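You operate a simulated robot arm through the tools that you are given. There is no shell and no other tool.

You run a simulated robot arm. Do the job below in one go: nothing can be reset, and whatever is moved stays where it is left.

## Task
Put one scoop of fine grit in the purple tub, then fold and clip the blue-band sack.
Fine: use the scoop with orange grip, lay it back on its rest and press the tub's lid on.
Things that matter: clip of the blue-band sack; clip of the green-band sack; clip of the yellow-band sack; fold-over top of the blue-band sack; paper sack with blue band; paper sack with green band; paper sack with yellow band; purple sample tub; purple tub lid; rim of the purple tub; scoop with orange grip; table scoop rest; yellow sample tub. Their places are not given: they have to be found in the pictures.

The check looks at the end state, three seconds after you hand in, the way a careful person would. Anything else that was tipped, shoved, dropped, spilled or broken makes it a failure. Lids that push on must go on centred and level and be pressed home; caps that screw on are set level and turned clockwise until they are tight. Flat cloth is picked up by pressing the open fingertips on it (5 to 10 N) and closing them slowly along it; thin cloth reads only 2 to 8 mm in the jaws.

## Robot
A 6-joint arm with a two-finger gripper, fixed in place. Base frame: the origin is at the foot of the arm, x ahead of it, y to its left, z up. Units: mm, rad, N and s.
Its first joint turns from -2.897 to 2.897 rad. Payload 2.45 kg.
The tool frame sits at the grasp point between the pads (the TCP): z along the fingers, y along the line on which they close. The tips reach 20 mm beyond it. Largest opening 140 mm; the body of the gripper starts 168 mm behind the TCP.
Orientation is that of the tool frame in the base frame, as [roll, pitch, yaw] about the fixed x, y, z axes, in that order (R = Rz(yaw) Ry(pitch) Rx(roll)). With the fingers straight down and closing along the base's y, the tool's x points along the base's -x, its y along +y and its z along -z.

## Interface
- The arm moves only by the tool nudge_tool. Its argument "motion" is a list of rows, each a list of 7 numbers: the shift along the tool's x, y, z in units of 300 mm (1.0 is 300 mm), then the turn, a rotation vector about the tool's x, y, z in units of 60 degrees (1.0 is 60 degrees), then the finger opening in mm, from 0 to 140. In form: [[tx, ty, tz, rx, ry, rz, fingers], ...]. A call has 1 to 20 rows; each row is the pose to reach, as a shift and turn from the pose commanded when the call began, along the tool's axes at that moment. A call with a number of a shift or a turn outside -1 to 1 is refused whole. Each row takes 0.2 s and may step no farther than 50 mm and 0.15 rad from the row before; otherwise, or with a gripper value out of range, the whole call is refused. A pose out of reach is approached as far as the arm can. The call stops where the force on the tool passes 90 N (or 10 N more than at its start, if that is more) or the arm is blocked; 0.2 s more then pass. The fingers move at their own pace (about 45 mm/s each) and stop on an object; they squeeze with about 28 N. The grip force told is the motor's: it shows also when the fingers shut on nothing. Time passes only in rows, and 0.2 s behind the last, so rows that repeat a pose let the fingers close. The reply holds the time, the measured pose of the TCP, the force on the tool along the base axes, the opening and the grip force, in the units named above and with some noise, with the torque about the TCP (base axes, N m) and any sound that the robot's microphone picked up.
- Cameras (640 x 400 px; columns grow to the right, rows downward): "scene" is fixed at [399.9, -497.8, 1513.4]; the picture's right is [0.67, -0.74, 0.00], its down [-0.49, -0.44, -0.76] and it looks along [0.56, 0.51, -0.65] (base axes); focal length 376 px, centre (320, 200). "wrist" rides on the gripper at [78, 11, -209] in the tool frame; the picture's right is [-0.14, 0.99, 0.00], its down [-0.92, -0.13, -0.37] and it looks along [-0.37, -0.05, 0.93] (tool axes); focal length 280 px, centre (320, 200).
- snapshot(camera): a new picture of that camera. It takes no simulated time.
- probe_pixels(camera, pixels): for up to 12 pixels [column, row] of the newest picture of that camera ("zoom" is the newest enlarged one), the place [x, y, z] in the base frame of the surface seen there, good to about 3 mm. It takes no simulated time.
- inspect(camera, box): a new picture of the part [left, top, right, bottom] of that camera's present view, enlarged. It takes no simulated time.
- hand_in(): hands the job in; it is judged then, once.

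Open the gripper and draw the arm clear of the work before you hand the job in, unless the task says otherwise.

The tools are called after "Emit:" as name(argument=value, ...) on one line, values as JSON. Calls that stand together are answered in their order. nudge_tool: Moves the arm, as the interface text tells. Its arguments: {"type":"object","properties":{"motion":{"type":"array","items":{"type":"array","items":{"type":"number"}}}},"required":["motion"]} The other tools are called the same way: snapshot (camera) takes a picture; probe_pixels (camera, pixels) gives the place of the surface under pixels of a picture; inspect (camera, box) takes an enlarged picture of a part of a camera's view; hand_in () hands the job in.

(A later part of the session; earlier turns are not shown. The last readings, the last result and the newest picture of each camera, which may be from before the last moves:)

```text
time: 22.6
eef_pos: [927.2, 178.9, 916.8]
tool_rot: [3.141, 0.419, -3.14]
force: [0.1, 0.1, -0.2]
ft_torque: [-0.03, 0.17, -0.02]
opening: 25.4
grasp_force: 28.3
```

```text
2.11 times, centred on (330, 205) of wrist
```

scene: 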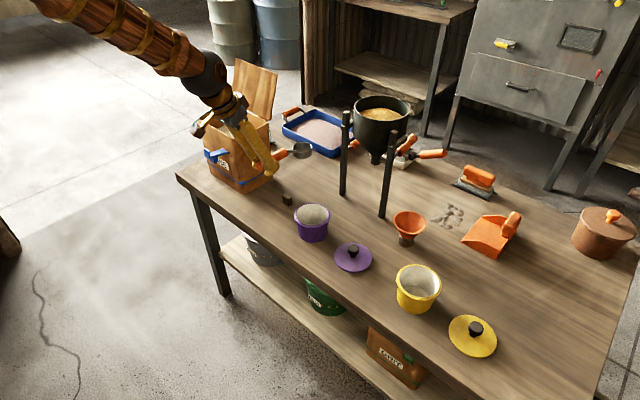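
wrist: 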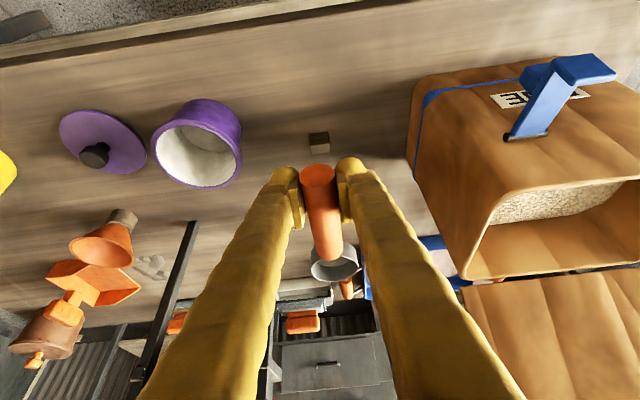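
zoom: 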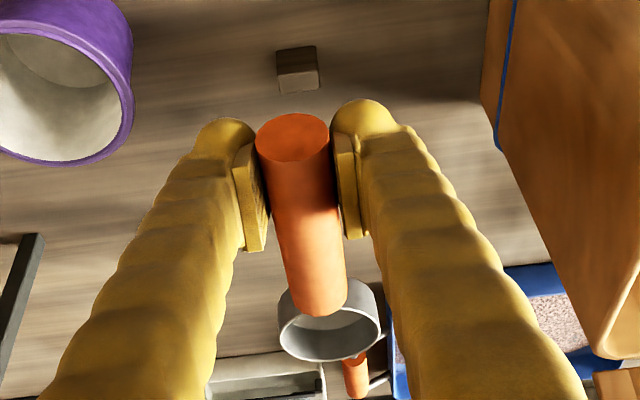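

The scoop is level: bowl rim about 18 mm below the TCP and 146 mm ahead. I lift to z≈1047, move over toward the sack's front (y≈355) and turn the heading 15° left.

Emit:
nudge_tool(motion=[[-0.0588, 0, -0.132, 0, 0, 0, 0], [-0.1175, 0, -0.264, 0, 0, 0, 0], [-0.1763, 0, -0.396, 0, 0, 0, 0], [-0.1519, 0.117, -0.4068, -0.0203, 0, -0.0457, 0], [-0.1276, 0.235, -0.4177, -0.0407, 0, -0.0914, 0], [-0.1032, 0.352, -0.4285, -0.061, 0, -0.137, 0], [-0.0789, 0.47, -0.4394, -0.0814, 0, -0.1827, 0], [-0.0545, 0.587, -0.4502, -0.1017, 0, -0.2284, 0], [-0.0545, 0.587, -0.4502, -0.1017, 0, -0.2284, 0]])

Emit:
snapshot(camera="wrist")

Emit:
inspect(camera="scene", box=[150, 20, 330, 200])

```text
time: 24.6
eef_pos: [885.8, 355.4, 1045.6]
tool_rot: [3.141, 0.418, -2.879]
force: [0.7, 1.1, -0.9]
ft_torque: [-0.03, 0.09, 0.01]
opening: 25.0
grasp_force: 27.8
```

```text
taken
```

wrist: 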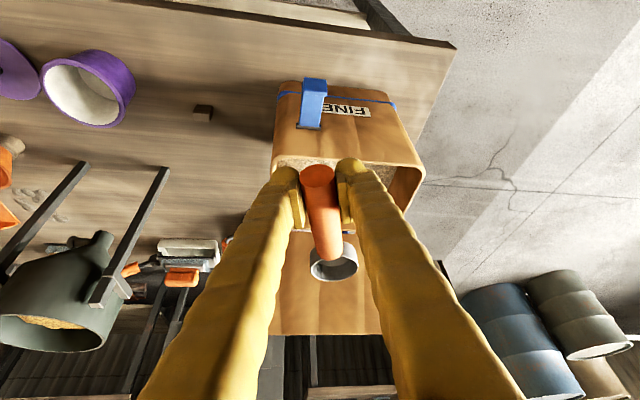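

```text
2.22 times, centred on (240, 110) of scene
```

zoom: 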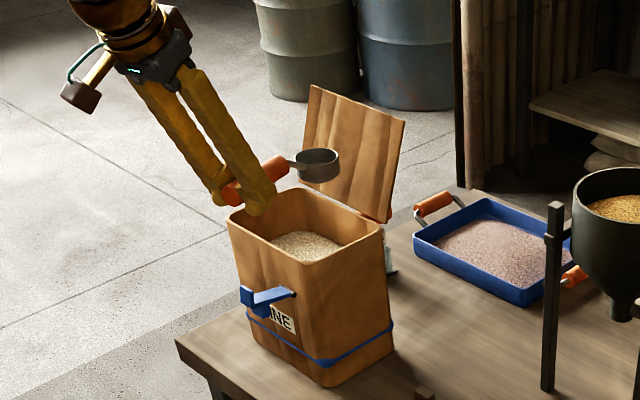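

At (886,355,1046) the bowl hovers over the sack's opening. I now tip the scoop nose-down by 42° above the opening.

Emit:
nudge_tool(motion=[[-0.01, 0, -0.004, 0, 0.117, 0, 0], [-0.02, 0, -0.009, 0, 0.233, 0, 0], [-0.03, 0, -0.013, 0, 0.35, 0, 0], [-0.039, 0, -0.017, 0, 0.467, 0, 0], [-0.049, 0, -0.022, 0, 0.583, 0, 0], [-0.059, 0, -0.026, 0, 0.7, 0, 0], [-0.059, 0, -0.026, 0, 0.7, 0, 0]])

Emit:
snapshot(camera="wrist")

Emit:
inspect(camera="scene", box=[170, 50, 310, 200])

```text
time: 26.2
eef_pos: [899.9, 357.1, 1059.9]
tool_rot: [3.142, -0.316, -2.879]
force: [-0.6, 0.2, -1.6]
ft_torque: [-0.03, 0.07, 0.03]
opening: 25.1
grasp_force: 28.5
```

```text
taken
```

wrist: 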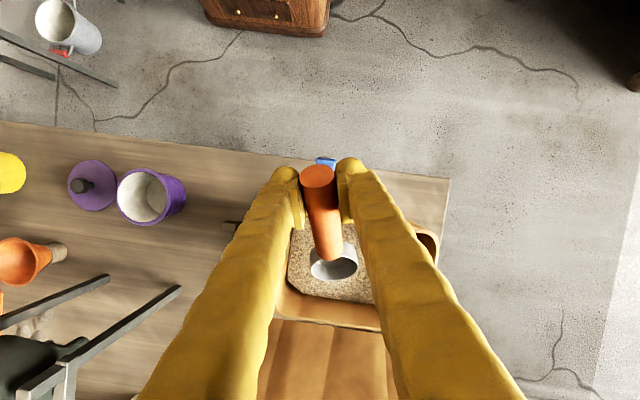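

```text
2.67 times, centred on (240, 125) of scene
```

zoom: 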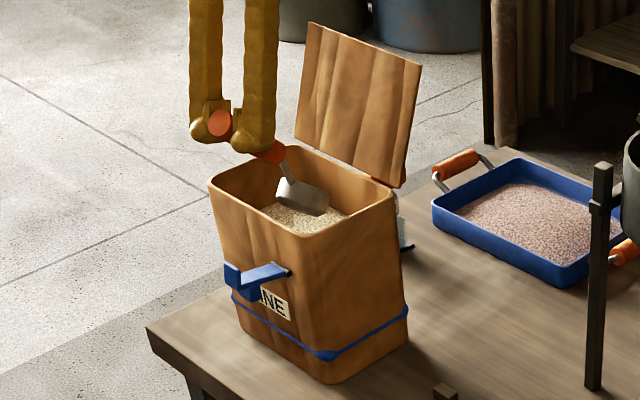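

The bowl hovers inside the opening over the grit. I probe the bowl rim, grit around it and sack edges in the wrist view to fix the clearances.

Emit:
inspect(camera="wrist", box=[260, 150, 460, 340])

Emit:
probe_pixels(camera="wrist", pixels=[[312, 268], [334, 278], [357, 262], [340, 262], [300, 245], [300, 285], [345, 292], [290, 245], [285, 300], [380, 310], [432, 240], [325, 162]])

```text
2.11 times, centred on (360, 245) of wrist
```

zoom: 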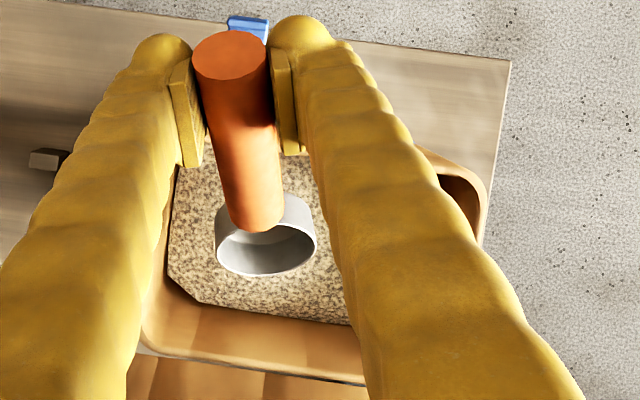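

```text
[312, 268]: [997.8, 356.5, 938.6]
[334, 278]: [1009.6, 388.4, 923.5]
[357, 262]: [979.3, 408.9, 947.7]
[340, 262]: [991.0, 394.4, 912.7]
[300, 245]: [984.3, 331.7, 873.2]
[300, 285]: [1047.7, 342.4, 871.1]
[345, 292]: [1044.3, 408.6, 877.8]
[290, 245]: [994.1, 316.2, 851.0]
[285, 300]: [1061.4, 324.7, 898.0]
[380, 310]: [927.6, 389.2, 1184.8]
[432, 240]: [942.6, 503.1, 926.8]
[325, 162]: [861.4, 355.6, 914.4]
```

The bowl lip is at about (1010,388,924) and grit lies near z 875–883. I lower the scoop straight down 58 mm in small steps to touch into the grit.

Emit:
nudge_tool(motion=[[-0.015, 0, 0.046, 0, 0, 0, 0], [-0.03, 0, 0.092, 0, 0, 0, 0], [-0.045, 0, 0.138, 0, 0, 0, 0], [-0.053, 0, 0.161, 0, 0, 0, 0], [-0.06, 0, 0.184, 0, 0, 0, 0], [-0.06, 0, 0.184, 0, 0, 0, 0]])

Emit:
inspect(camera="wrist", box=[260, 150, 460, 340])

Emit:
inspect(camera="scene", box=[190, 70, 290, 170])

```text
time: 27.6
eef_pos: [899.4, 359.0, 1002.1]
tool_rot: [-3.141, -0.316, -2.876]
force: [1.0, 0.1, -1.0]
ft_torque: [-0.01, 0.05, 0.0]
opening: 24.8
grasp_force: 27.9
```

```text
2.11 times, centred on (360, 245) of wrist
```

zoom: 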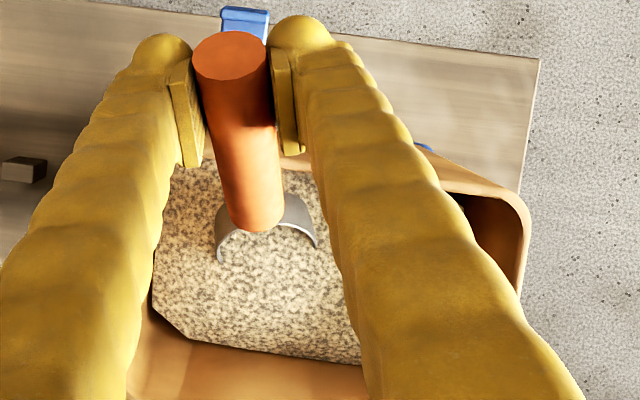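

```text
4.00 times, centred on (240, 120) of scene
```

zoom: 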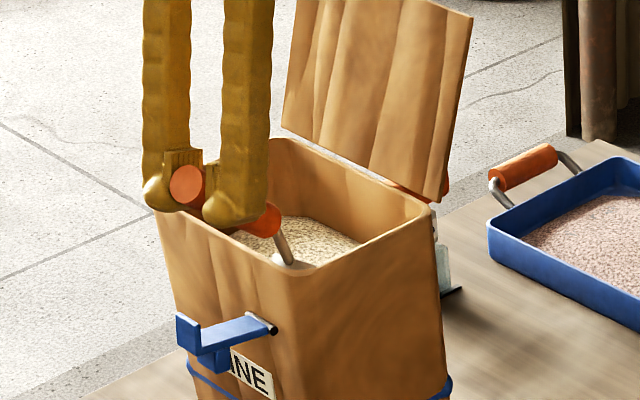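

Half the bowl is in the grit with no noticeable force. I push it in along the handle direction by 40 mm to submerge it, keeping the handle above the rim.

Emit:
nudge_tool(motion=[[-0.031, 0, 0.0136, 0, 0, 0, 0], [-0.0615, 0, 0.0273, 0, 0, 0, 0], [-0.092, 0, 0.041, 0, 0, 0, 0], [-0.123, 0, 0.0545, 0, 0, 0, 0], [-0.123, 0, 0.0545, 0, 0, 0, 0]])

Emit:
inspect(camera="wrist", box=[260, 150, 460, 340])

Emit:
inspect(camera="scene", box=[190, 70, 290, 170])

```text
time: 28.8
eef_pos: [928.1, 366.5, 976.0]
tool_rot: [3.141, -0.313, -2.88]
force: [-3.6, -1.5, 7.1]
ft_torque: [0.1, -0.41, 0.01]
opening: 24.8
grasp_force: 28.7
```

```text
2.11 times, centred on (360, 245) of wrist
```

zoom: 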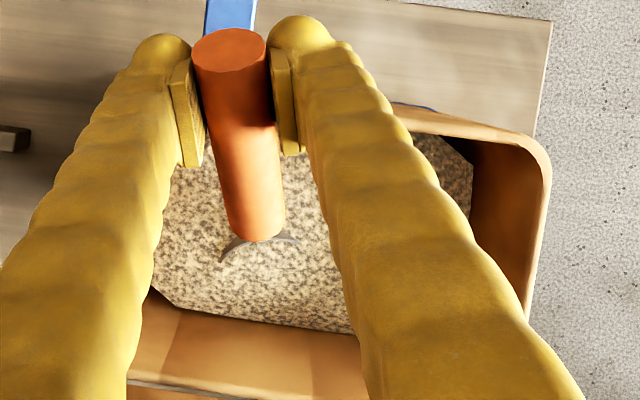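

```text
4.00 times, centred on (240, 120) of scene
```

zoom: 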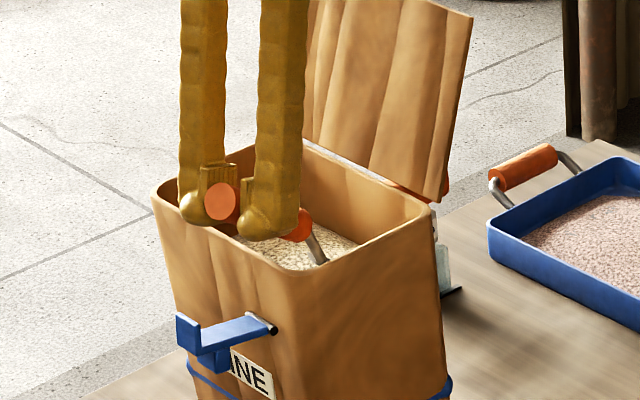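

Only the back rim of the bowl shows above the grit; the small force (≈8 N) is the grit's drag. I now roll the scoop back to level while drawing it up out of the grit, keeping the handle clear of the rim.

Emit:
nudge_tool(motion=[[0.02, 0, 0.001, 0, -0.05, 0, 0], [0.0395, 0, 0.0023, 0, -0.1, 0, 0], [0.056, 0, 0.006, 0, -0.15, 0, 0], [0.0723, 0, 0.0095, 0, -0.2, 0, 0], [0.086, 0, 0.0104, 0, -0.25, 0, 0], [0.0997, 0, 0.0113, 0, -0.3, 0, 0], [0.1255, 0, 0.002, 0, -0.4, 0, 0], [0.155, 0, -0.0128, 0, -0.5, 0, 0], [0.181, 0, -0.0393, 0, -0.6, 0, 0], [0.2097, 0, -0.0896, 0, -0.7, 0, 0], [0.2097, 0, -0.0896, 0, -0.7, 0, 0]])

Emit:
inspect(camera="wrist", box=[260, 150, 460, 340])

Emit:
inspect(camera="scene", box=[190, 60, 290, 160])

```text
time: 31.2
eef_pos: [879.5, 352.3, 1021.1]
tool_rot: [-3.142, 0.422, -2.881]
force: [0.8, -0.7, -2.1]
ft_torque: [-0.05, 0.2, 0.01]
opening: 24.8
grasp_force: 28.4
```

```text
2.11 times, centred on (360, 245) of wrist
```

zoom: 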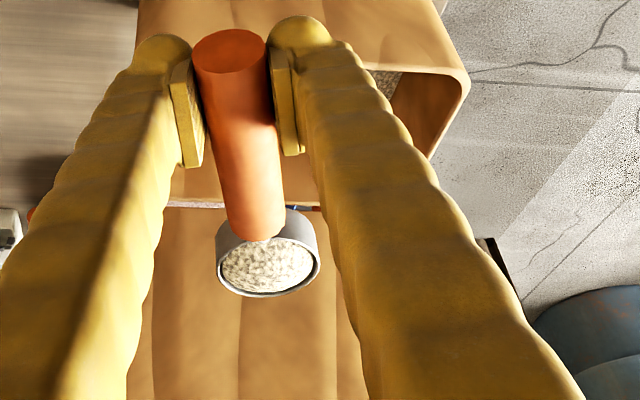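

```text
4.00 times, centred on (240, 110) of scene
```

zoom: 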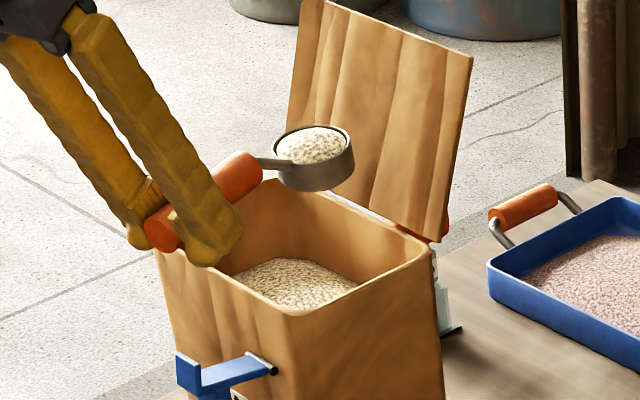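

The scoop came up full and level, and the sack looks tidy. I carry it level and unhurried to above the purple tub (TCP to ≈(812,35,1000), heading back to 0).

Emit:
nudge_tool(motion=[[0.0367, -0.0742, -0.0105, 0.0078, 0, 0.0176, 0], [0.0734, -0.1484, -0.0209, 0.0156, 0, 0.0351, 0], [0.1101, -0.2226, -0.0314, 0.0235, 0, 0.0527, 0], [0.1468, -0.2968, -0.0418, 0.0313, 0, 0.0703, 0], [0.1835, -0.371, -0.0523, 0.0391, 0, 0.0879, 0], [0.2202, -0.4452, -0.0628, 0.0469, 0, 0.1054, 0], [0.2569, -0.5194, -0.0732, 0.0547, 0, 0.123, 0], [0.2936, -0.5936, -0.0837, 0.0626, 0, 0.1406, 0], [0.3303, -0.6678, -0.0941, 0.0704, 0, 0.1581, 0], [0.367, -0.742, -0.1046, 0.0782, 0, 0.1757, 0], [0.4037, -0.8162, -0.1151, 0.086, 0, 0.1933, 0], [0.4404, -0.8904, -0.1255, 0.0938, 0, 0.2108, 0], [0.4776, -0.9643, -0.136, 0.1017, 0, 0.2284, 0], [0.4776, -0.9643, -0.136, 0.1017, 0, 0.2284, 0]])

Emit:
snapshot(camera="wrist")

Emit:
inspect(camera="scene", box=[220, 100, 400, 260])

```text
time: 34.2
eef_pos: [810.4, 33.9, 1000.4]
tool_rot: [3.141, 0.42, -3.141]
force: [-1.0, 0.7, -2.1]
ft_torque: [0.01, 0.21, 0.0]
opening: 24.7
grasp_force: 27.8
```

```text
taken
```

wrist: 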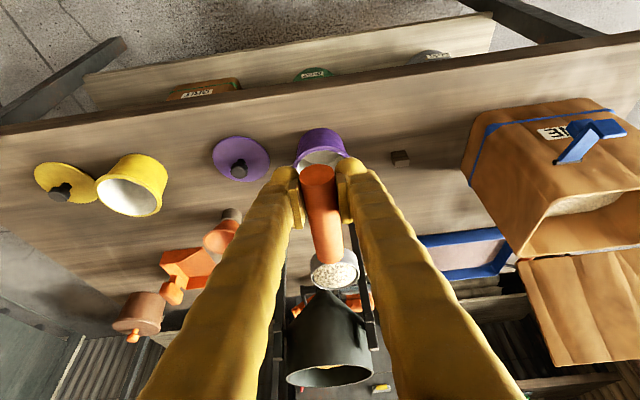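

```text
2.50 times, centred on (310, 180) of scene
```

zoom: 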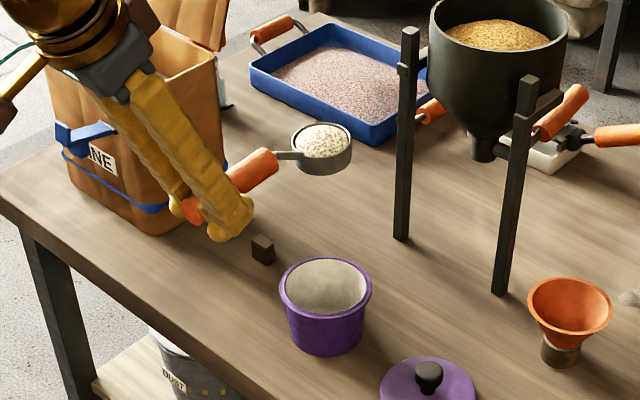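

The full scoop is over the tub region. I probe the bowl rim in the zoom to confirm it is centred over the tub (958,35).

Emit:
probe_pixels(camera="zoom", pixels=[[292, 143], [351, 146], [322, 123], [324, 163], [322, 142], [322, 170], [282, 285], [370, 290], [325, 258], [326, 316]])

Emit:
inspect(camera="wrist", box=[260, 120, 400, 310])

```text
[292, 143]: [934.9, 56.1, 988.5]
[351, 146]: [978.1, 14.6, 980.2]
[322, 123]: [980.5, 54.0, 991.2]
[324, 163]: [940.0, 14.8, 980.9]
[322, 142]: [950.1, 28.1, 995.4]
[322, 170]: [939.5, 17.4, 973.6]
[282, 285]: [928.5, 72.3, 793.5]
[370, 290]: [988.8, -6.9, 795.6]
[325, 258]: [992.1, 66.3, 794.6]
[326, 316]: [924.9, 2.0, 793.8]
```

```text
2.11 times, centred on (330, 215) of wrist
```

zoom: 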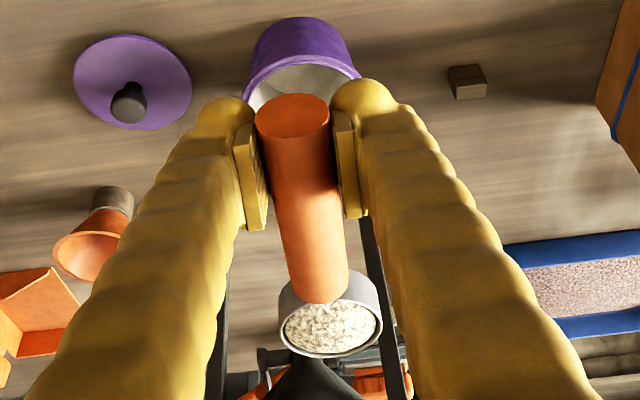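

Bowl centre (958,35) matches the tub centre. I lower it over the tub and begin rolling the scoop to the left, step by step, keeping the lip over the tub's middle.

Emit:
nudge_tool(motion=[[0.0387, 0, 0.0866, 0, 0, 0, 0], [0.0774, 0, 0.1733, 0, 0, 0, 0], [0.1161, 0, 0.2599, 0, 0, 0, 0], [0.1193, -0.0065, 0.2665, 0.0437, 0.0163, -0.0243, 0], [0.1225, -0.0129, 0.2731, 0.0874, 0.0326, -0.0486, 0], [0.1257, -0.0194, 0.2797, 0.1311, 0.0489, -0.0729, 0], [0.1289, -0.0259, 0.2863, 0.1748, 0.0652, -0.0972, 0], [0.1321, -0.0324, 0.293, 0.2185, 0.0815, -0.1215, 0], [0.1353, -0.0388, 0.2996, 0.2622, 0.0978, -0.1458, 0], [0.1385, -0.0453, 0.3062, 0.3059, 0.1141, -0.1701, 0], [0.1417, -0.0518, 0.3128, 0.3496, 0.1304, -0.1944, 0], [0.1449, -0.0582, 0.3194, 0.3933, 0.1467, -0.2187, 0], [0.1481, -0.0647, 0.326, 0.437, 0.163, -0.243, 0], [0.1481, -0.0647, 0.326, 0.437, 0.163, -0.243, 0]])

Emit:
inspect(camera="scene", box=[230, 120, 390, 260])

Emit:
inspect(camera="wrist", box=[240, 110, 420, 310])

```text
time: 37.2
eef_pos: [810.3, 16.3, 891.6]
tool_rot: [-2.62, 0.19, -2.931]
force: [-0.3, 0.3, -2.0]
ft_torque: [0.01, 0.2, 0.01]
opening: 24.5
grasp_force: 28.5
```

```text
2.86 times, centred on (310, 190) of scene
```

zoom: 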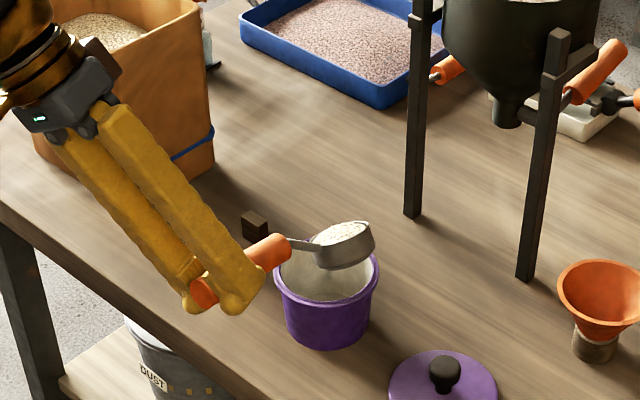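

```text
2.00 times, centred on (330, 210) of wrist
```

zoom: 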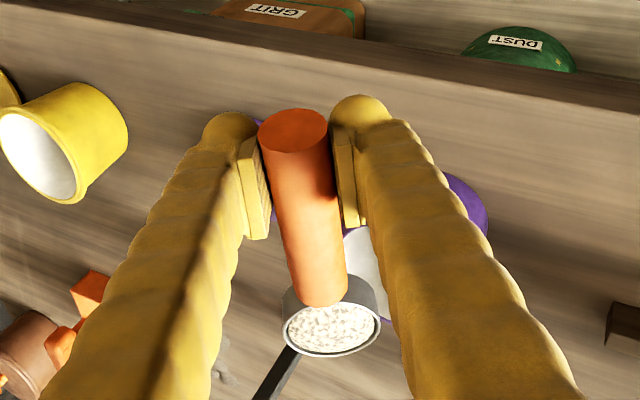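

The roll works smoothly; the grit still holds at ~32° of tilt, with the bowl over the tub. I continue the roll to 90° with the lip kept over the tub's centre.

Emit:
nudge_tool(motion=[[-0.0071, 0.0024, -0.0072, 0.0509, 0.0149, -0.039, 0], [-0.0141, 0.0049, -0.0144, 0.1018, 0.0298, -0.078, 0], [-0.0212, 0.0073, -0.0216, 0.1526, 0.0446, -0.117, 0], [-0.0282, 0.0098, -0.0288, 0.2035, 0.0595, -0.156, 0], [-0.0353, 0.0122, -0.036, 0.2544, 0.0744, -0.195, 0], [-0.0423, 0.0146, -0.0432, 0.3053, 0.0893, -0.234, 0], [-0.0494, 0.0171, -0.0504, 0.3561, 0.1041, -0.273, 0], [-0.0564, 0.0195, -0.0576, 0.407, 0.119, -0.312, 0], [-0.0623, 0.0234, -0.0615, 0.4536, 0.1259, -0.3578, 0], [-0.0681, 0.0272, -0.0654, 0.5003, 0.1328, -0.4035, 0], [-0.074, 0.0311, -0.0692, 0.5469, 0.1396, -0.4493, 0], [-0.0798, 0.0349, -0.0731, 0.5935, 0.1465, -0.495, 0], [-0.0857, 0.0388, -0.077, 0.6401, 0.1534, -0.5408, 0], [-0.0915, 0.0426, -0.0809, 0.6868, 0.1603, -0.5865, 0], [-0.0974, 0.0465, -0.0847, 0.7334, 0.1671, -0.6323, 0], [-0.1032, 0.0503, -0.0886, 0.78, 0.174, -0.678, 0], [-0.1032, 0.0503, -0.0886, 0.78, 0.174, -0.678, 0]])

Emit:
inspect(camera="scene", box=[230, 120, 390, 260])

Emit:
snapshot(camera="wrist")

```text
time: 40.8
eef_pos: [831.4, 47.5, 913.2]
tool_rot: [-1.802, -0.475, -2.663]
force: [0.1, -0.3, -1.2]
ft_torque: [0.06, 0.09, 0.02]
opening: 24.7
grasp_force: 27.5
```

```text
2.86 times, centred on (310, 190) of scene
```

zoom: 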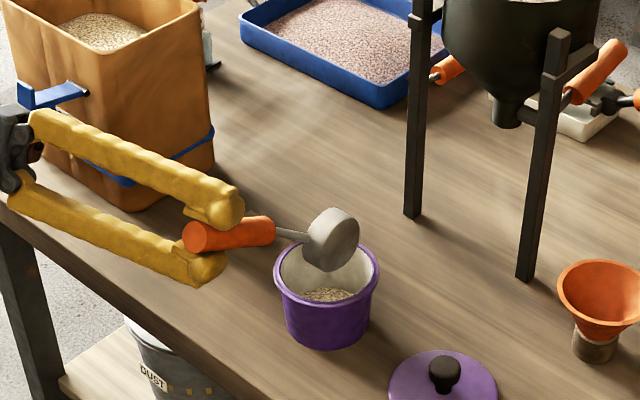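

```text
taken
```

wrist: 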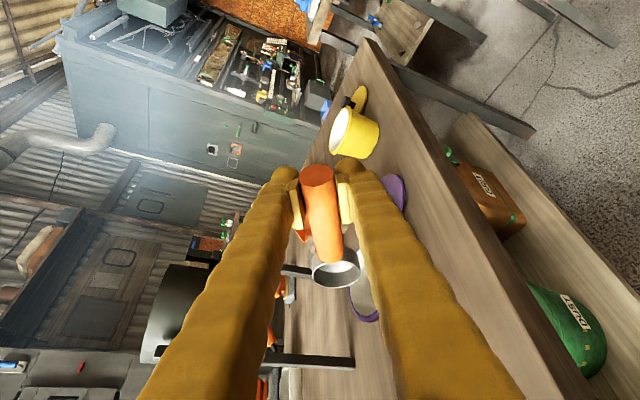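

Grit has gone into the tub. I zoom at the scoop bowl (wrist (337,270)) to see whether any remains.

Emit:
inspect(camera="wrist", box=[280, 220, 390, 320])

Emit:
inspect(camera="scene", box=[280, 170, 350, 240])

```text
4.00 times, centred on (335, 270) of wrist
```

zoom: 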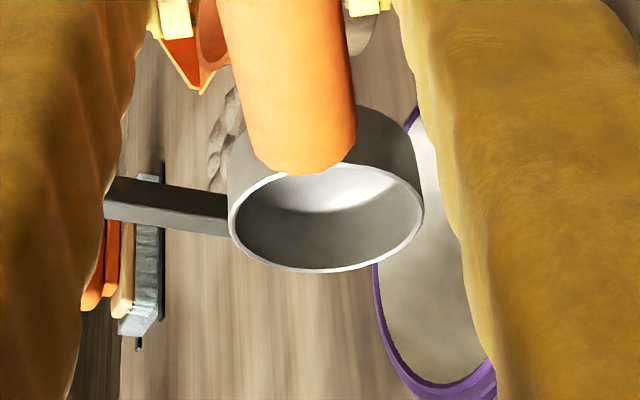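

```text
5.71 times, centred on (315, 205) of scene
```

zoom: 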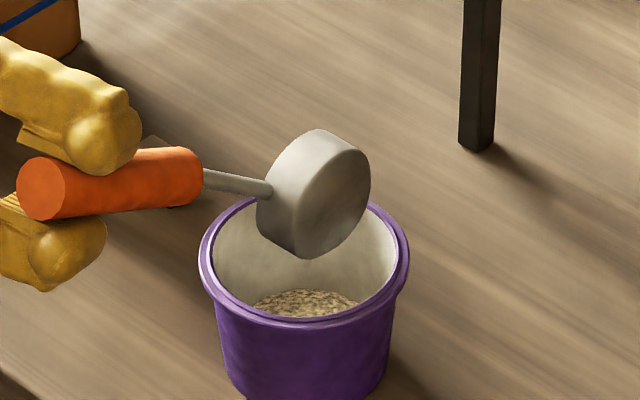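

The bowl is empty and nothing lies outside the tub. I roll the scoop back, first halfway while rising a little.

Emit:
nudge_tool(motion=[[0.008, -0.0012, 0.0035, -0.0557, -0.0124, 0.0484, 0], [0.0161, -0.0025, 0.0069, -0.1114, -0.0249, 0.0969, 0], [0.0242, -0.0037, 0.0104, -0.1671, -0.0373, 0.1453, 0], [0.0322, -0.0049, 0.0138, -0.2229, -0.0497, 0.1937, 0], [0.0403, -0.0062, 0.0173, -0.2786, -0.0621, 0.2421, 0], [0.0483, -0.0074, 0.0207, -0.3343, -0.0746, 0.2906, 0], [0.0564, -0.0087, 0.0242, -0.39, -0.087, 0.339, 0], [0.0644, -0.0099, 0.0276, -0.4457, -0.0994, 0.3874, 0], [0.0725, -0.0111, 0.0311, -0.5014, -0.1119, 0.4359, 0], [0.0805, -0.0124, 0.0345, -0.5571, -0.1243, 0.4843, 0], [0.0886, -0.0136, 0.038, -0.6129, -0.1367, 0.5327, 0], [0.0966, -0.0148, 0.0414, -0.6686, -0.1491, 0.5811, 0], [0.1047, -0.0161, 0.0449, -0.7243, -0.1616, 0.6296, 0], [0.1127, -0.0173, 0.0483, -0.78, -0.174, 0.678, 0], [0.1127, -0.0173, 0.0483, -0.78, -0.174, 0.678, 0]])

```text
time: 44.0
eef_pos: [812.1, 21.9, 930.3]
tool_rot: [-2.619, 0.19, -2.931]
force: [-0.2, -0.3, -1.5]
ft_torque: [0.0, 0.16, -0.02]
opening: 24.6
grasp_force: 28.4
```

As planned, the tool is back at the half-rolled orientation (812,22,930). I roll the rest of the way to level while rising to z≈960.

Emit:
nudge_tool(motion=[[-0.0028, -0.0009, -0.0106, -0.0437, -0.0163, 0.0243, 0], [-0.0057, -0.0018, -0.0213, -0.0874, -0.0326, 0.0486, 0], [-0.0085, -0.0026, -0.0319, -0.1311, -0.0489, 0.0729, 0], [-0.0114, -0.0035, -0.0425, -0.1748, -0.0652, 0.0972, 0], [-0.0142, -0.0044, -0.0532, -0.2185, -0.0815, 0.1215, 0], [-0.017, -0.0053, -0.0638, -0.2622, -0.0978, 0.1458, 0], [-0.0199, -0.0062, -0.0744, -0.3059, -0.1141, 0.1701, 0], [-0.0227, -0.007, -0.085, -0.3496, -0.1304, 0.1944, 0], [-0.0256, -0.0079, -0.0957, -0.3933, -0.1467, 0.2187, 0], [-0.0284, -0.0088, -0.1063, -0.437, -0.163, 0.243, 0], [-0.0284, -0.0088, -0.1063, -0.437, -0.163, 0.243, 0]])

Emit:
inspect(camera="scene", box=[220, 100, 400, 260])

```text
time: 46.4
eef_pos: [811.2, 35.2, 959.3]
tool_rot: [3.141, 0.419, -3.142]
force: [-0.2, 0.8, -1.2]
ft_torque: [0.0, 0.15, -0.01]
opening: 24.4
grasp_force: 27.9
```

```text
2.50 times, centred on (310, 180) of scene
```

zoom: 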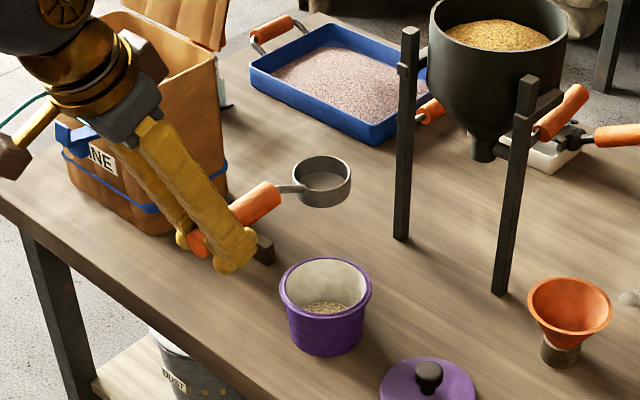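

Orientation is the same as when I picked the scoop up. I move above the rest (926.9,178.7), then down to z≈830, and will read the pose before the final lowering.

Emit:
nudge_tool(motion=[[-0.0704, 0.0959, 0.0313, 0, 0, 0, 0], [-0.1408, 0.1919, 0.0627, 0, 0, 0, 0], [-0.2112, 0.2878, 0.094, 0, 0, 0, 0], [-0.2816, 0.3838, 0.1254, 0, 0, 0, 0], [-0.352, 0.4797, 0.1567, 0, 0, 0, 0], [-0.3082, 0.4797, 0.2551, 0, 0, 0, 0], [-0.2644, 0.4797, 0.3535, 0, 0, 0, 0], [-0.2206, 0.4797, 0.452, 0, 0, 0, 0], [-0.1767, 0.4797, 0.5504, 0, 0, 0, 0], [-0.1767, 0.4797, 0.5504, 0, 0, 0, 0], [-0.1767, 0.4797, 0.5504, 0, 0, 0, 0]])

Emit:
inspect(camera="scene", box=[240, 150, 340, 240])

Emit:
snapshot(camera="wrist")

```text
time: 48.8
eef_pos: [928.5, 179.9, 830.3]
tool_rot: [3.141, 0.419, -3.141]
force: [0.0, 0.3, -1.0]
ft_torque: [0.03, 0.11, -0.03]
opening: 24.5
grasp_force: 27.9
```

```text
4.44 times, centred on (290, 195) of scene
```

zoom: 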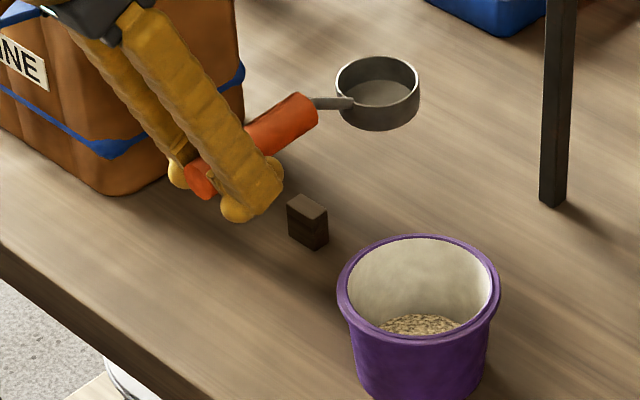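

```text
taken
```

wrist: 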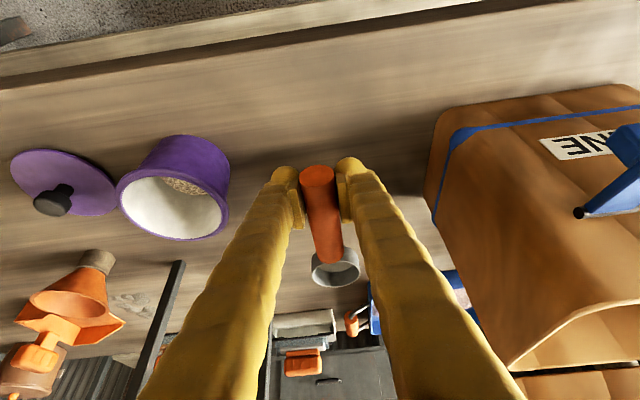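

I lower to just above the rest (z≈782), correcting about 1 mm sideways, and read again.

Emit:
nudge_tool(motion=[[0.0227, -0.0009, 0.0483, 0, 0, 0, 0], [0.0454, -0.0018, 0.0965, 0, 0, 0, 0], [0.0681, -0.0027, 0.1448, 0, 0, 0, 0], [0.0681, -0.0027, 0.1448, 0, 0, 0, 0], [0.0681, -0.0027, 0.1448, 0, 0, 0, 0]])

Emit:
inspect(camera="scene", box=[240, 150, 340, 240])

```text
time: 50.0
eef_pos: [928.3, 180.1, 782.8]
tool_rot: [-3.141, 0.419, -3.14]
force: [0.9, -0.8, -1.0]
ft_torque: [-0.02, 0.14, 0.0]
opening: 24.1
grasp_force: 28.1
```

```text
4.44 times, centred on (290, 195) of scene
```

zoom: 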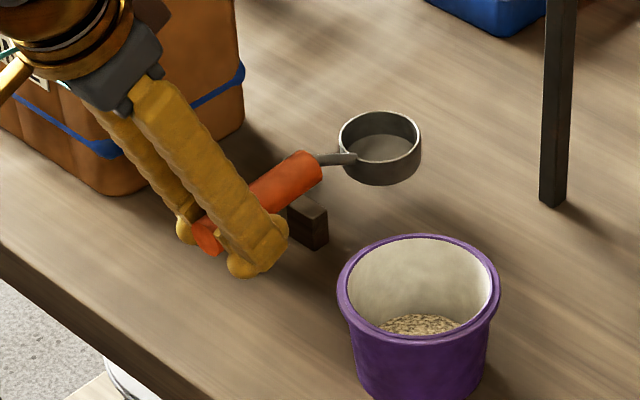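

Bowl and handle are level above the rest block. I lower the last 16 mm slowly, with a 1 mm correction in x and y.

Emit:
nudge_tool(motion=[[0.0065, -0.0022, 0.012, 0, 0, 0, 0], [0.0129, -0.0043, 0.024, 0, 0, 0, 0], [0.0194, -0.0043, 0.036, 0, 0, 0, 0], [0.0226, -0.0043, 0.042, 0, 0, 0, 0], [0.0255, -0.0043, 0.0474, 0, 0, 0, 0], [0.0255, -0.0043, 0.0474, 0, 0, 0, 0]])

Emit:
inspect(camera="scene", box=[240, 150, 340, 240])

```text
time: 51.4
eef_pos: [925.4, 176.9, 765.3]
tool_rot: [3.141, 0.418, 3.141]
force: [0.2, -0.1, 0.3]
ft_torque: [-0.01, 0.09, -0.01]
opening: 24.1
grasp_force: 27.8
```

```text
4.44 times, centred on (290, 195) of scene
```

zoom: 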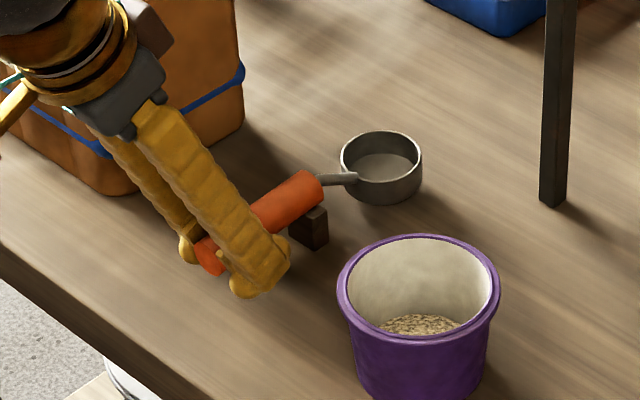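

The load is now borne by the rest (force ≈0). I take one more reading with a still row to judge the 1–2 mm offset before opening.

Emit:
nudge_tool(motion=[[0, 0, 0, 0, 0, 0, 0], [0, 0, 0, 0, 0, 0, 0]])

Emit:
inspect(camera="wrist", box=[250, 130, 400, 300])

```text
time: 52.0
eef_pos: [927.4, 175.8, 766.1]
tool_rot: [-3.141, 0.422, -3.141]
force: [-0.3, -0.1, -0.5]
ft_torque: [0.02, 0.14, -0.01]
opening: 23.9
grasp_force: 27.7
```

```text
2.35 times, centred on (325, 215) of wrist
```

zoom: 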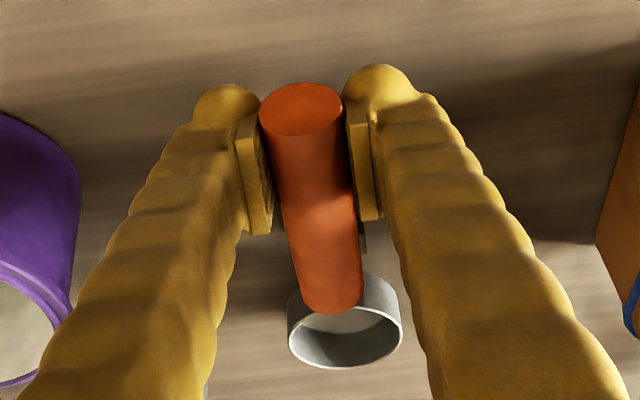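

The y reading is about 2 mm low compared with pick-up, so I lift 3 mm, shift +2 mm in y and set it down again.

Emit:
nudge_tool(motion=[[-0.0041, 0, -0.0091, 0, 0, 0, 0], [-0.0041, 0.0073, -0.0091, 0, 0, 0, 0], [-0.0041, 0.0073, -0.0091, 0, 0, 0, 0], [0.0, 0.0073, 0.0, 0, 0, 0, 0], [0.0004, 0.0073, 0.0012, 0, 0, 0, 0], [0.0004, 0.0073, 0.0012, 0, 0, 0, 0]])

Emit:
inspect(camera="scene", box=[250, 160, 330, 225])

Emit:
probe_pixels(camera="zoom", pixels=[[220, 270], [360, 160], [380, 240], [440, 85], [400, 130], [505, 150], [450, 180], [445, 235], [470, 165], [345, 240]])

```text
time: 53.4
eef_pos: [926.5, 179.4, 766.1]
tool_rot: [-3.14, 0.42, 3.141]
force: [-0.7, -0.6, -0.6]
ft_torque: [-0.01, 0.11, 0.0]
opening: 24.0
grasp_force: 27.8
```

```text
6.15 times, centred on (290, 192) of scene
```

zoom: 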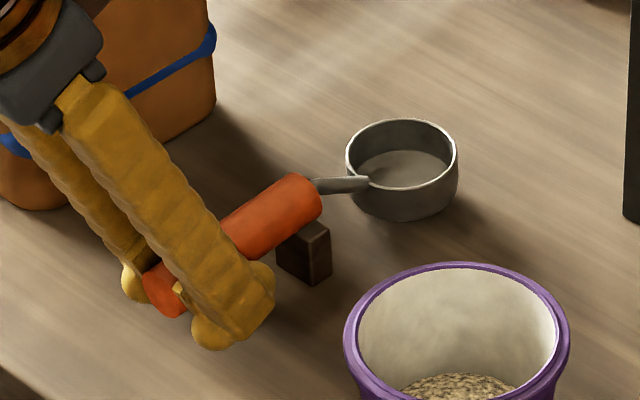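

```text
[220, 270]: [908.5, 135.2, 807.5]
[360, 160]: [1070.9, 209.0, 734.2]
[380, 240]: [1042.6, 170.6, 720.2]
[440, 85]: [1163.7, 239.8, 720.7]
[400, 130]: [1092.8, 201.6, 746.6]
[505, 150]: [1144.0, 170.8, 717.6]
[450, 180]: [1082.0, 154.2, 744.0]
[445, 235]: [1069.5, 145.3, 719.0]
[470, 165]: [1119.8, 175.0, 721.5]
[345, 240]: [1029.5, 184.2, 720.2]
```

The scoop sits on its rest as before (bowl rim z≈746, TCP (926.5,179.4,766.1)). I open the fingers gently, holding position.

Emit:
nudge_tool(motion=[[0, 0, 0, 0, 0, 0, 26], [0, 0, 0, 0, 0, 0, 30], [0, 0, 0, 0, 0, 0, 38], [0, 0, 0, 0, 0, 0, 50], [0, 0, 0, 0, 0, 0, 65], [0, 0, 0, 0, 0, 0, 70], [0, 0, 0, 0, 0, 0, 70]])

Emit:
inspect(camera="scene", box=[250, 160, 330, 225])

Emit:
inspect(camera="wrist", box=[250, 130, 400, 300])

```text
time: 55.0
eef_pos: [925.2, 178.7, 767.6]
tool_rot: [-3.141, 0.419, 3.142]
force: [-0.1, -0.5, -0.1]
ft_torque: [0.0, -0.01, 0.0]
opening: 70.0
grasp_force: 0.0
```

```text
6.15 times, centred on (290, 192) of scene
```

zoom: 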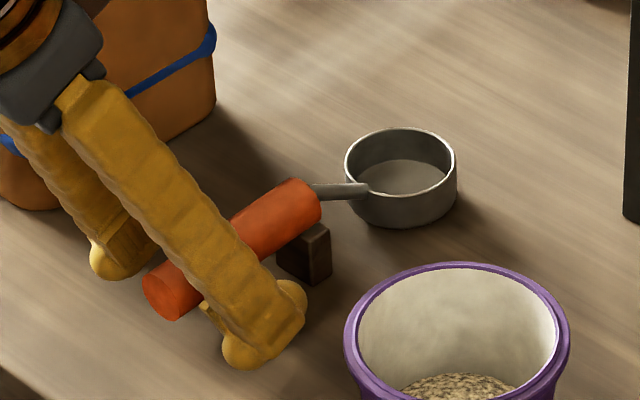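

```text
2.35 times, centred on (325, 215) of wrist
```

zoom: 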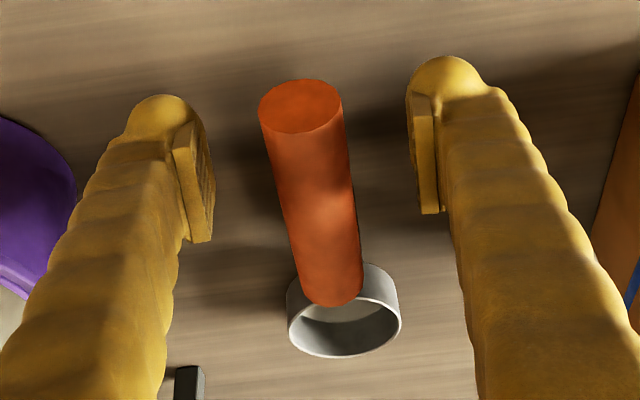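

The scoop stays on its rest. I withdraw along the tool axis, 130 mm up and back.

Emit:
nudge_tool(motion=[[0, 0, -0.07, 0, 0, 0, 70], [0, 0, -0.2, 0, 0, 0, 70], [0, 0, -0.33, 0, 0, 0, 70], [0, 0, -0.45, 0, 0, 0, 70], [0, 0, -0.45, 0, 0, 0, 70]])

Emit:
snapshot(camera="scene")

Emit:
inspect(camera="scene", box=[250, 160, 390, 280])

Emit:
snapshot(camera="wrist")

```text
time: 56.2
eef_pos: [872.6, 177.9, 890.4]
tool_rot: [-3.141, 0.419, -3.14]
force: [-0.6, 0.6, 0.2]
ft_torque: [-0.01, 0.01, -0.01]
opening: 69.7
grasp_force: 0.1
```

```text
taken
```

scene: 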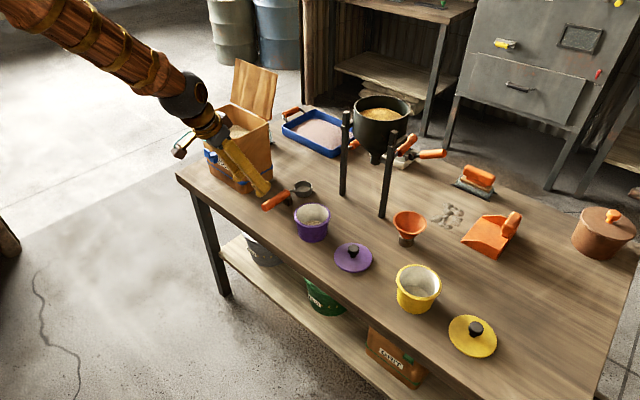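

```text
3.33 times, centred on (320, 220) of scene
```

zoom: 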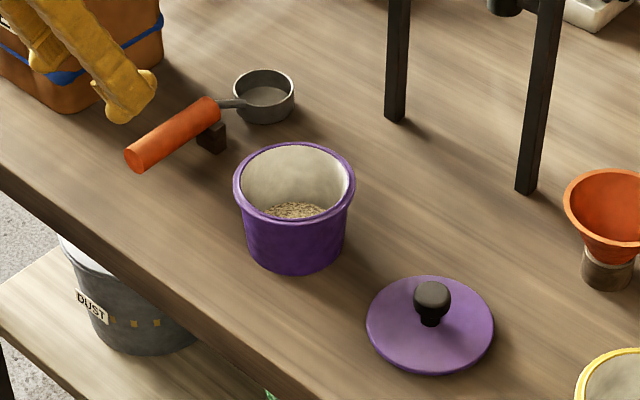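

```text
taken
```

wrist: 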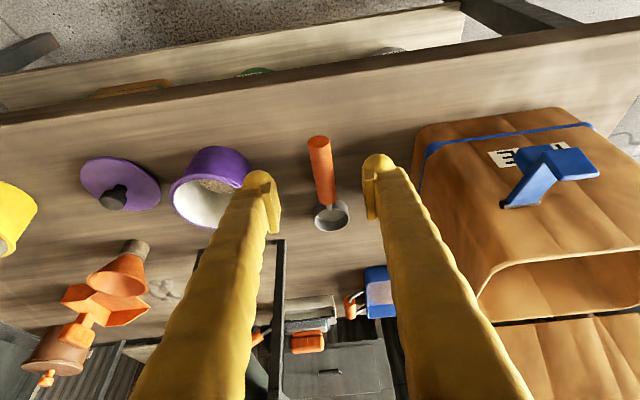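

Scoop back on its rest, tub holds the grit. Now the lid: its knob is at about (959,−114), so I move above it with the tool straight down at z≈920.

Emit:
nudge_tool(motion=[[-0.043, -0.139, 0.0035, 0, 0.057, 0, 60], [-0.0859, -0.278, 0.007, 0, 0.114, 0, 60], [-0.1289, -0.417, 0.0105, 0, 0.171, 0, 60], [-0.1718, -0.556, 0.0139, 0, 0.229, 0, 60], [-0.2148, -0.695, 0.0174, 0, 0.286, 0, 60], [-0.2577, -0.834, 0.0209, 0, 0.343, 0, 60], [-0.3007, -0.973, 0.0244, 0, 0.4, 0, 60], [-0.3007, -0.973, 0.0244, 0, 0.4, 0, 60]])

Emit:
snapshot(camera="wrist")

Emit:
inspect(camera="scene", box=[300, 180, 410, 290])

```text
time: 58.0
eef_pos: [956.3, -113.3, 919.8]
tool_rot: [3.141, 0.0, -3.139]
force: [-0.3, -0.2, 0.1]
ft_torque: [-0.01, 0.03, -0.02]
opening: 60.3
grasp_force: 0.1
```

```text
taken
```

wrist: 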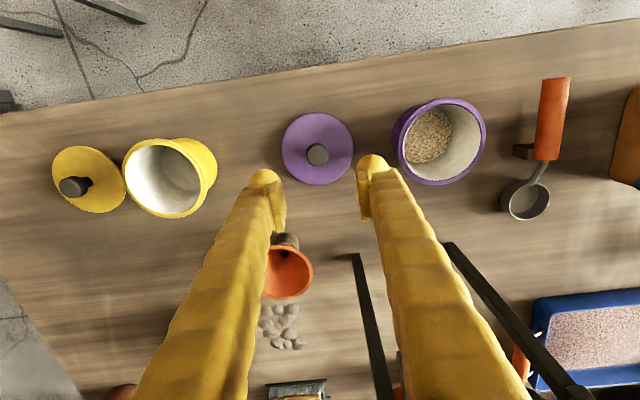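

```text
3.64 times, centred on (355, 235) of scene
```

zoom: 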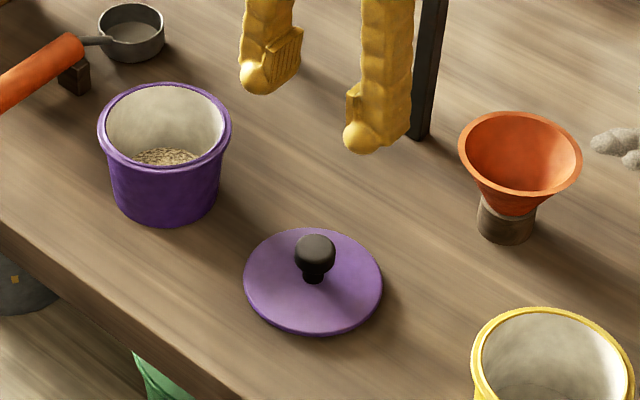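

I zoom on the lid and tub from above and probe their outlines for exact centres.

Emit:
inspect(camera="wrist", box=[270, 90, 390, 200])

Emit:
probe_pixels(camera="wrist", pixels=[[283, 148], [351, 150], [317, 113], [318, 184], [294, 124], [340, 124], [293, 172], [341, 172], [317, 150], [310, 153], [325, 153], [317, 160]])

Emit:
probe_pixels(camera="wrist", pixels=[[395, 138], [484, 140], [440, 99], [441, 184], [410, 110], [470, 110], [410, 172], [473, 170], [425, 135], [440, 150], [405, 140], [430, 120]])

```text
3.64 times, centred on (330, 145) of wrist
```

zoom: 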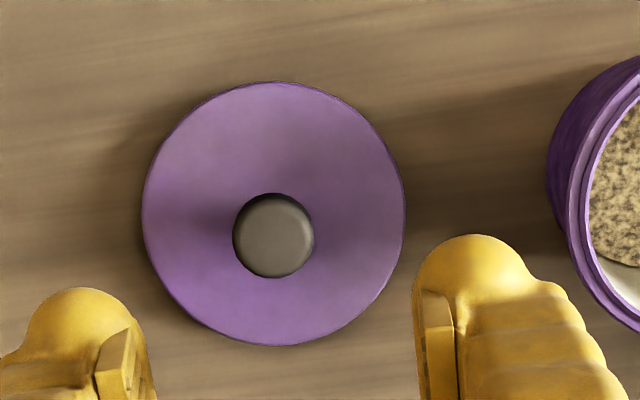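

```text
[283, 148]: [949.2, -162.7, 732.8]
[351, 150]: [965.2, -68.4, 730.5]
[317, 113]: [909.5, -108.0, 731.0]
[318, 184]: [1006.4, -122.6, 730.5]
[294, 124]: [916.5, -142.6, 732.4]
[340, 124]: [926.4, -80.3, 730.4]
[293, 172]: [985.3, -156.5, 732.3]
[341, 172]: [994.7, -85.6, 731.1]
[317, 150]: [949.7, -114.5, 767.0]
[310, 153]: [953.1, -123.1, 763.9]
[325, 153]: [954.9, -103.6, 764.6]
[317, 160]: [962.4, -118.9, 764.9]
```

```text
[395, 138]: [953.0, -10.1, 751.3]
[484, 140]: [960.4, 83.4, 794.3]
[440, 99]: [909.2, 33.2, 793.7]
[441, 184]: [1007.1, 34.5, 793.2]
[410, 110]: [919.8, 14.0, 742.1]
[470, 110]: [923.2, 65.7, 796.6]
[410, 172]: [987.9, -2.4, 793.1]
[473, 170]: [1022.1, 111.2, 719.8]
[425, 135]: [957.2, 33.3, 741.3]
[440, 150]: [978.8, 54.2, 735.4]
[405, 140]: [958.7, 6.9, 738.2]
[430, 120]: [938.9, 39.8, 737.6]
```

Lid centre is (958,−115.5), knob head top z 767; tub centre (958.2,34.3). I descend over the knob to TCP z≈757 (fingertips 6 mm above the lid plate) with a small centring correction.

Emit:
nudge_tool(motion=[[-0.0057, -0.0073, 0.15, 0, 0, 0, 60], [-0.0057, -0.0073, 0.3, 0, 0, 0, 60], [-0.0057, -0.0073, 0.42, 0, 0, 0, 60], [-0.0057, -0.0073, 0.5, 0, 0, 0, 60], [-0.0057, -0.0073, 0.5427, 0, 0, 0, 60], [-0.0057, -0.0073, 0.5427, 0, 0, 0, 60]])

Emit:
snapshot(camera="wrist")

Emit:
inspect(camera="scene", box=[310, 200, 400, 290])

```text
time: 59.4
eef_pos: [957.9, -114.6, 756.9]
tool_rot: [3.141, 0.001, -3.14]
force: [0.1, -0.9, -0.9]
ft_torque: [-0.01, -0.01, -0.01]
opening: 60.3
grasp_force: 0.1
```

```text
taken
```

wrist: 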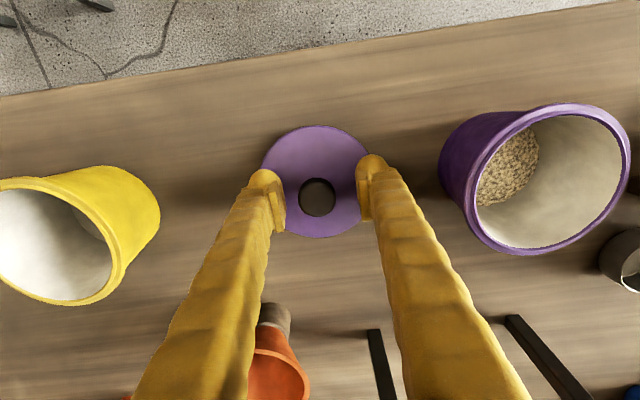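

```text
4.44 times, centred on (355, 245) of scene
```

zoom: 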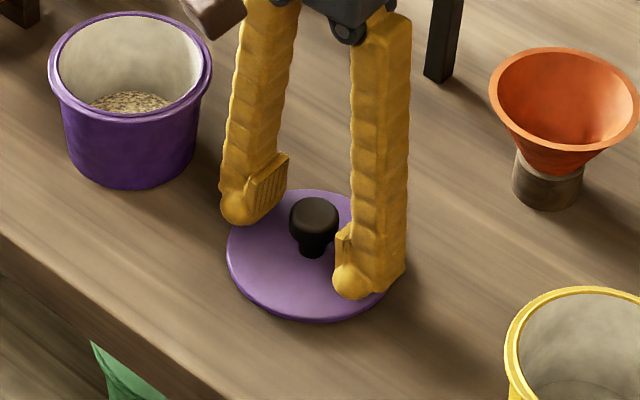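

The knob is between the pads. I close on it gradually.

Emit:
nudge_tool(motion=[[0, 0, 0, 0, 0, 0, 48], [0, 0, 0, 0, 0, 0, 36], [0, 0, 0, 0, 0, 0, 28], [0, 0, 0, 0, 0, 0, 22], [0, 0, 0, 0, 0, 0, 16], [0, 0, 0, 0, 0, 0, 8], [0, 0, 0, 0, 0, 0, 0], [0, 0, 0, 0, 0, 0, 0]])

Emit:
inspect(camera="scene", box=[310, 200, 400, 290])

```text
time: 61.2
eef_pos: [959.5, -115.4, 757.6]
tool_rot: [3.141, -0.001, -3.139]
force: [-0.1, 0.1, -0.6]
ft_torque: [0.01, 0.0, 0.04]
opening: 25.5
grasp_force: 27.8
```

```text
4.44 times, centred on (355, 245) of scene
```

zoom: 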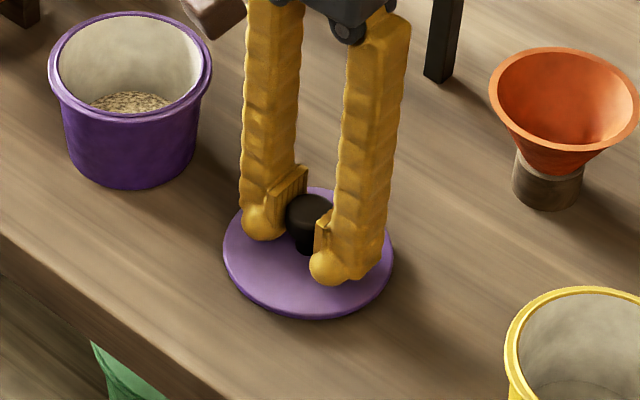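

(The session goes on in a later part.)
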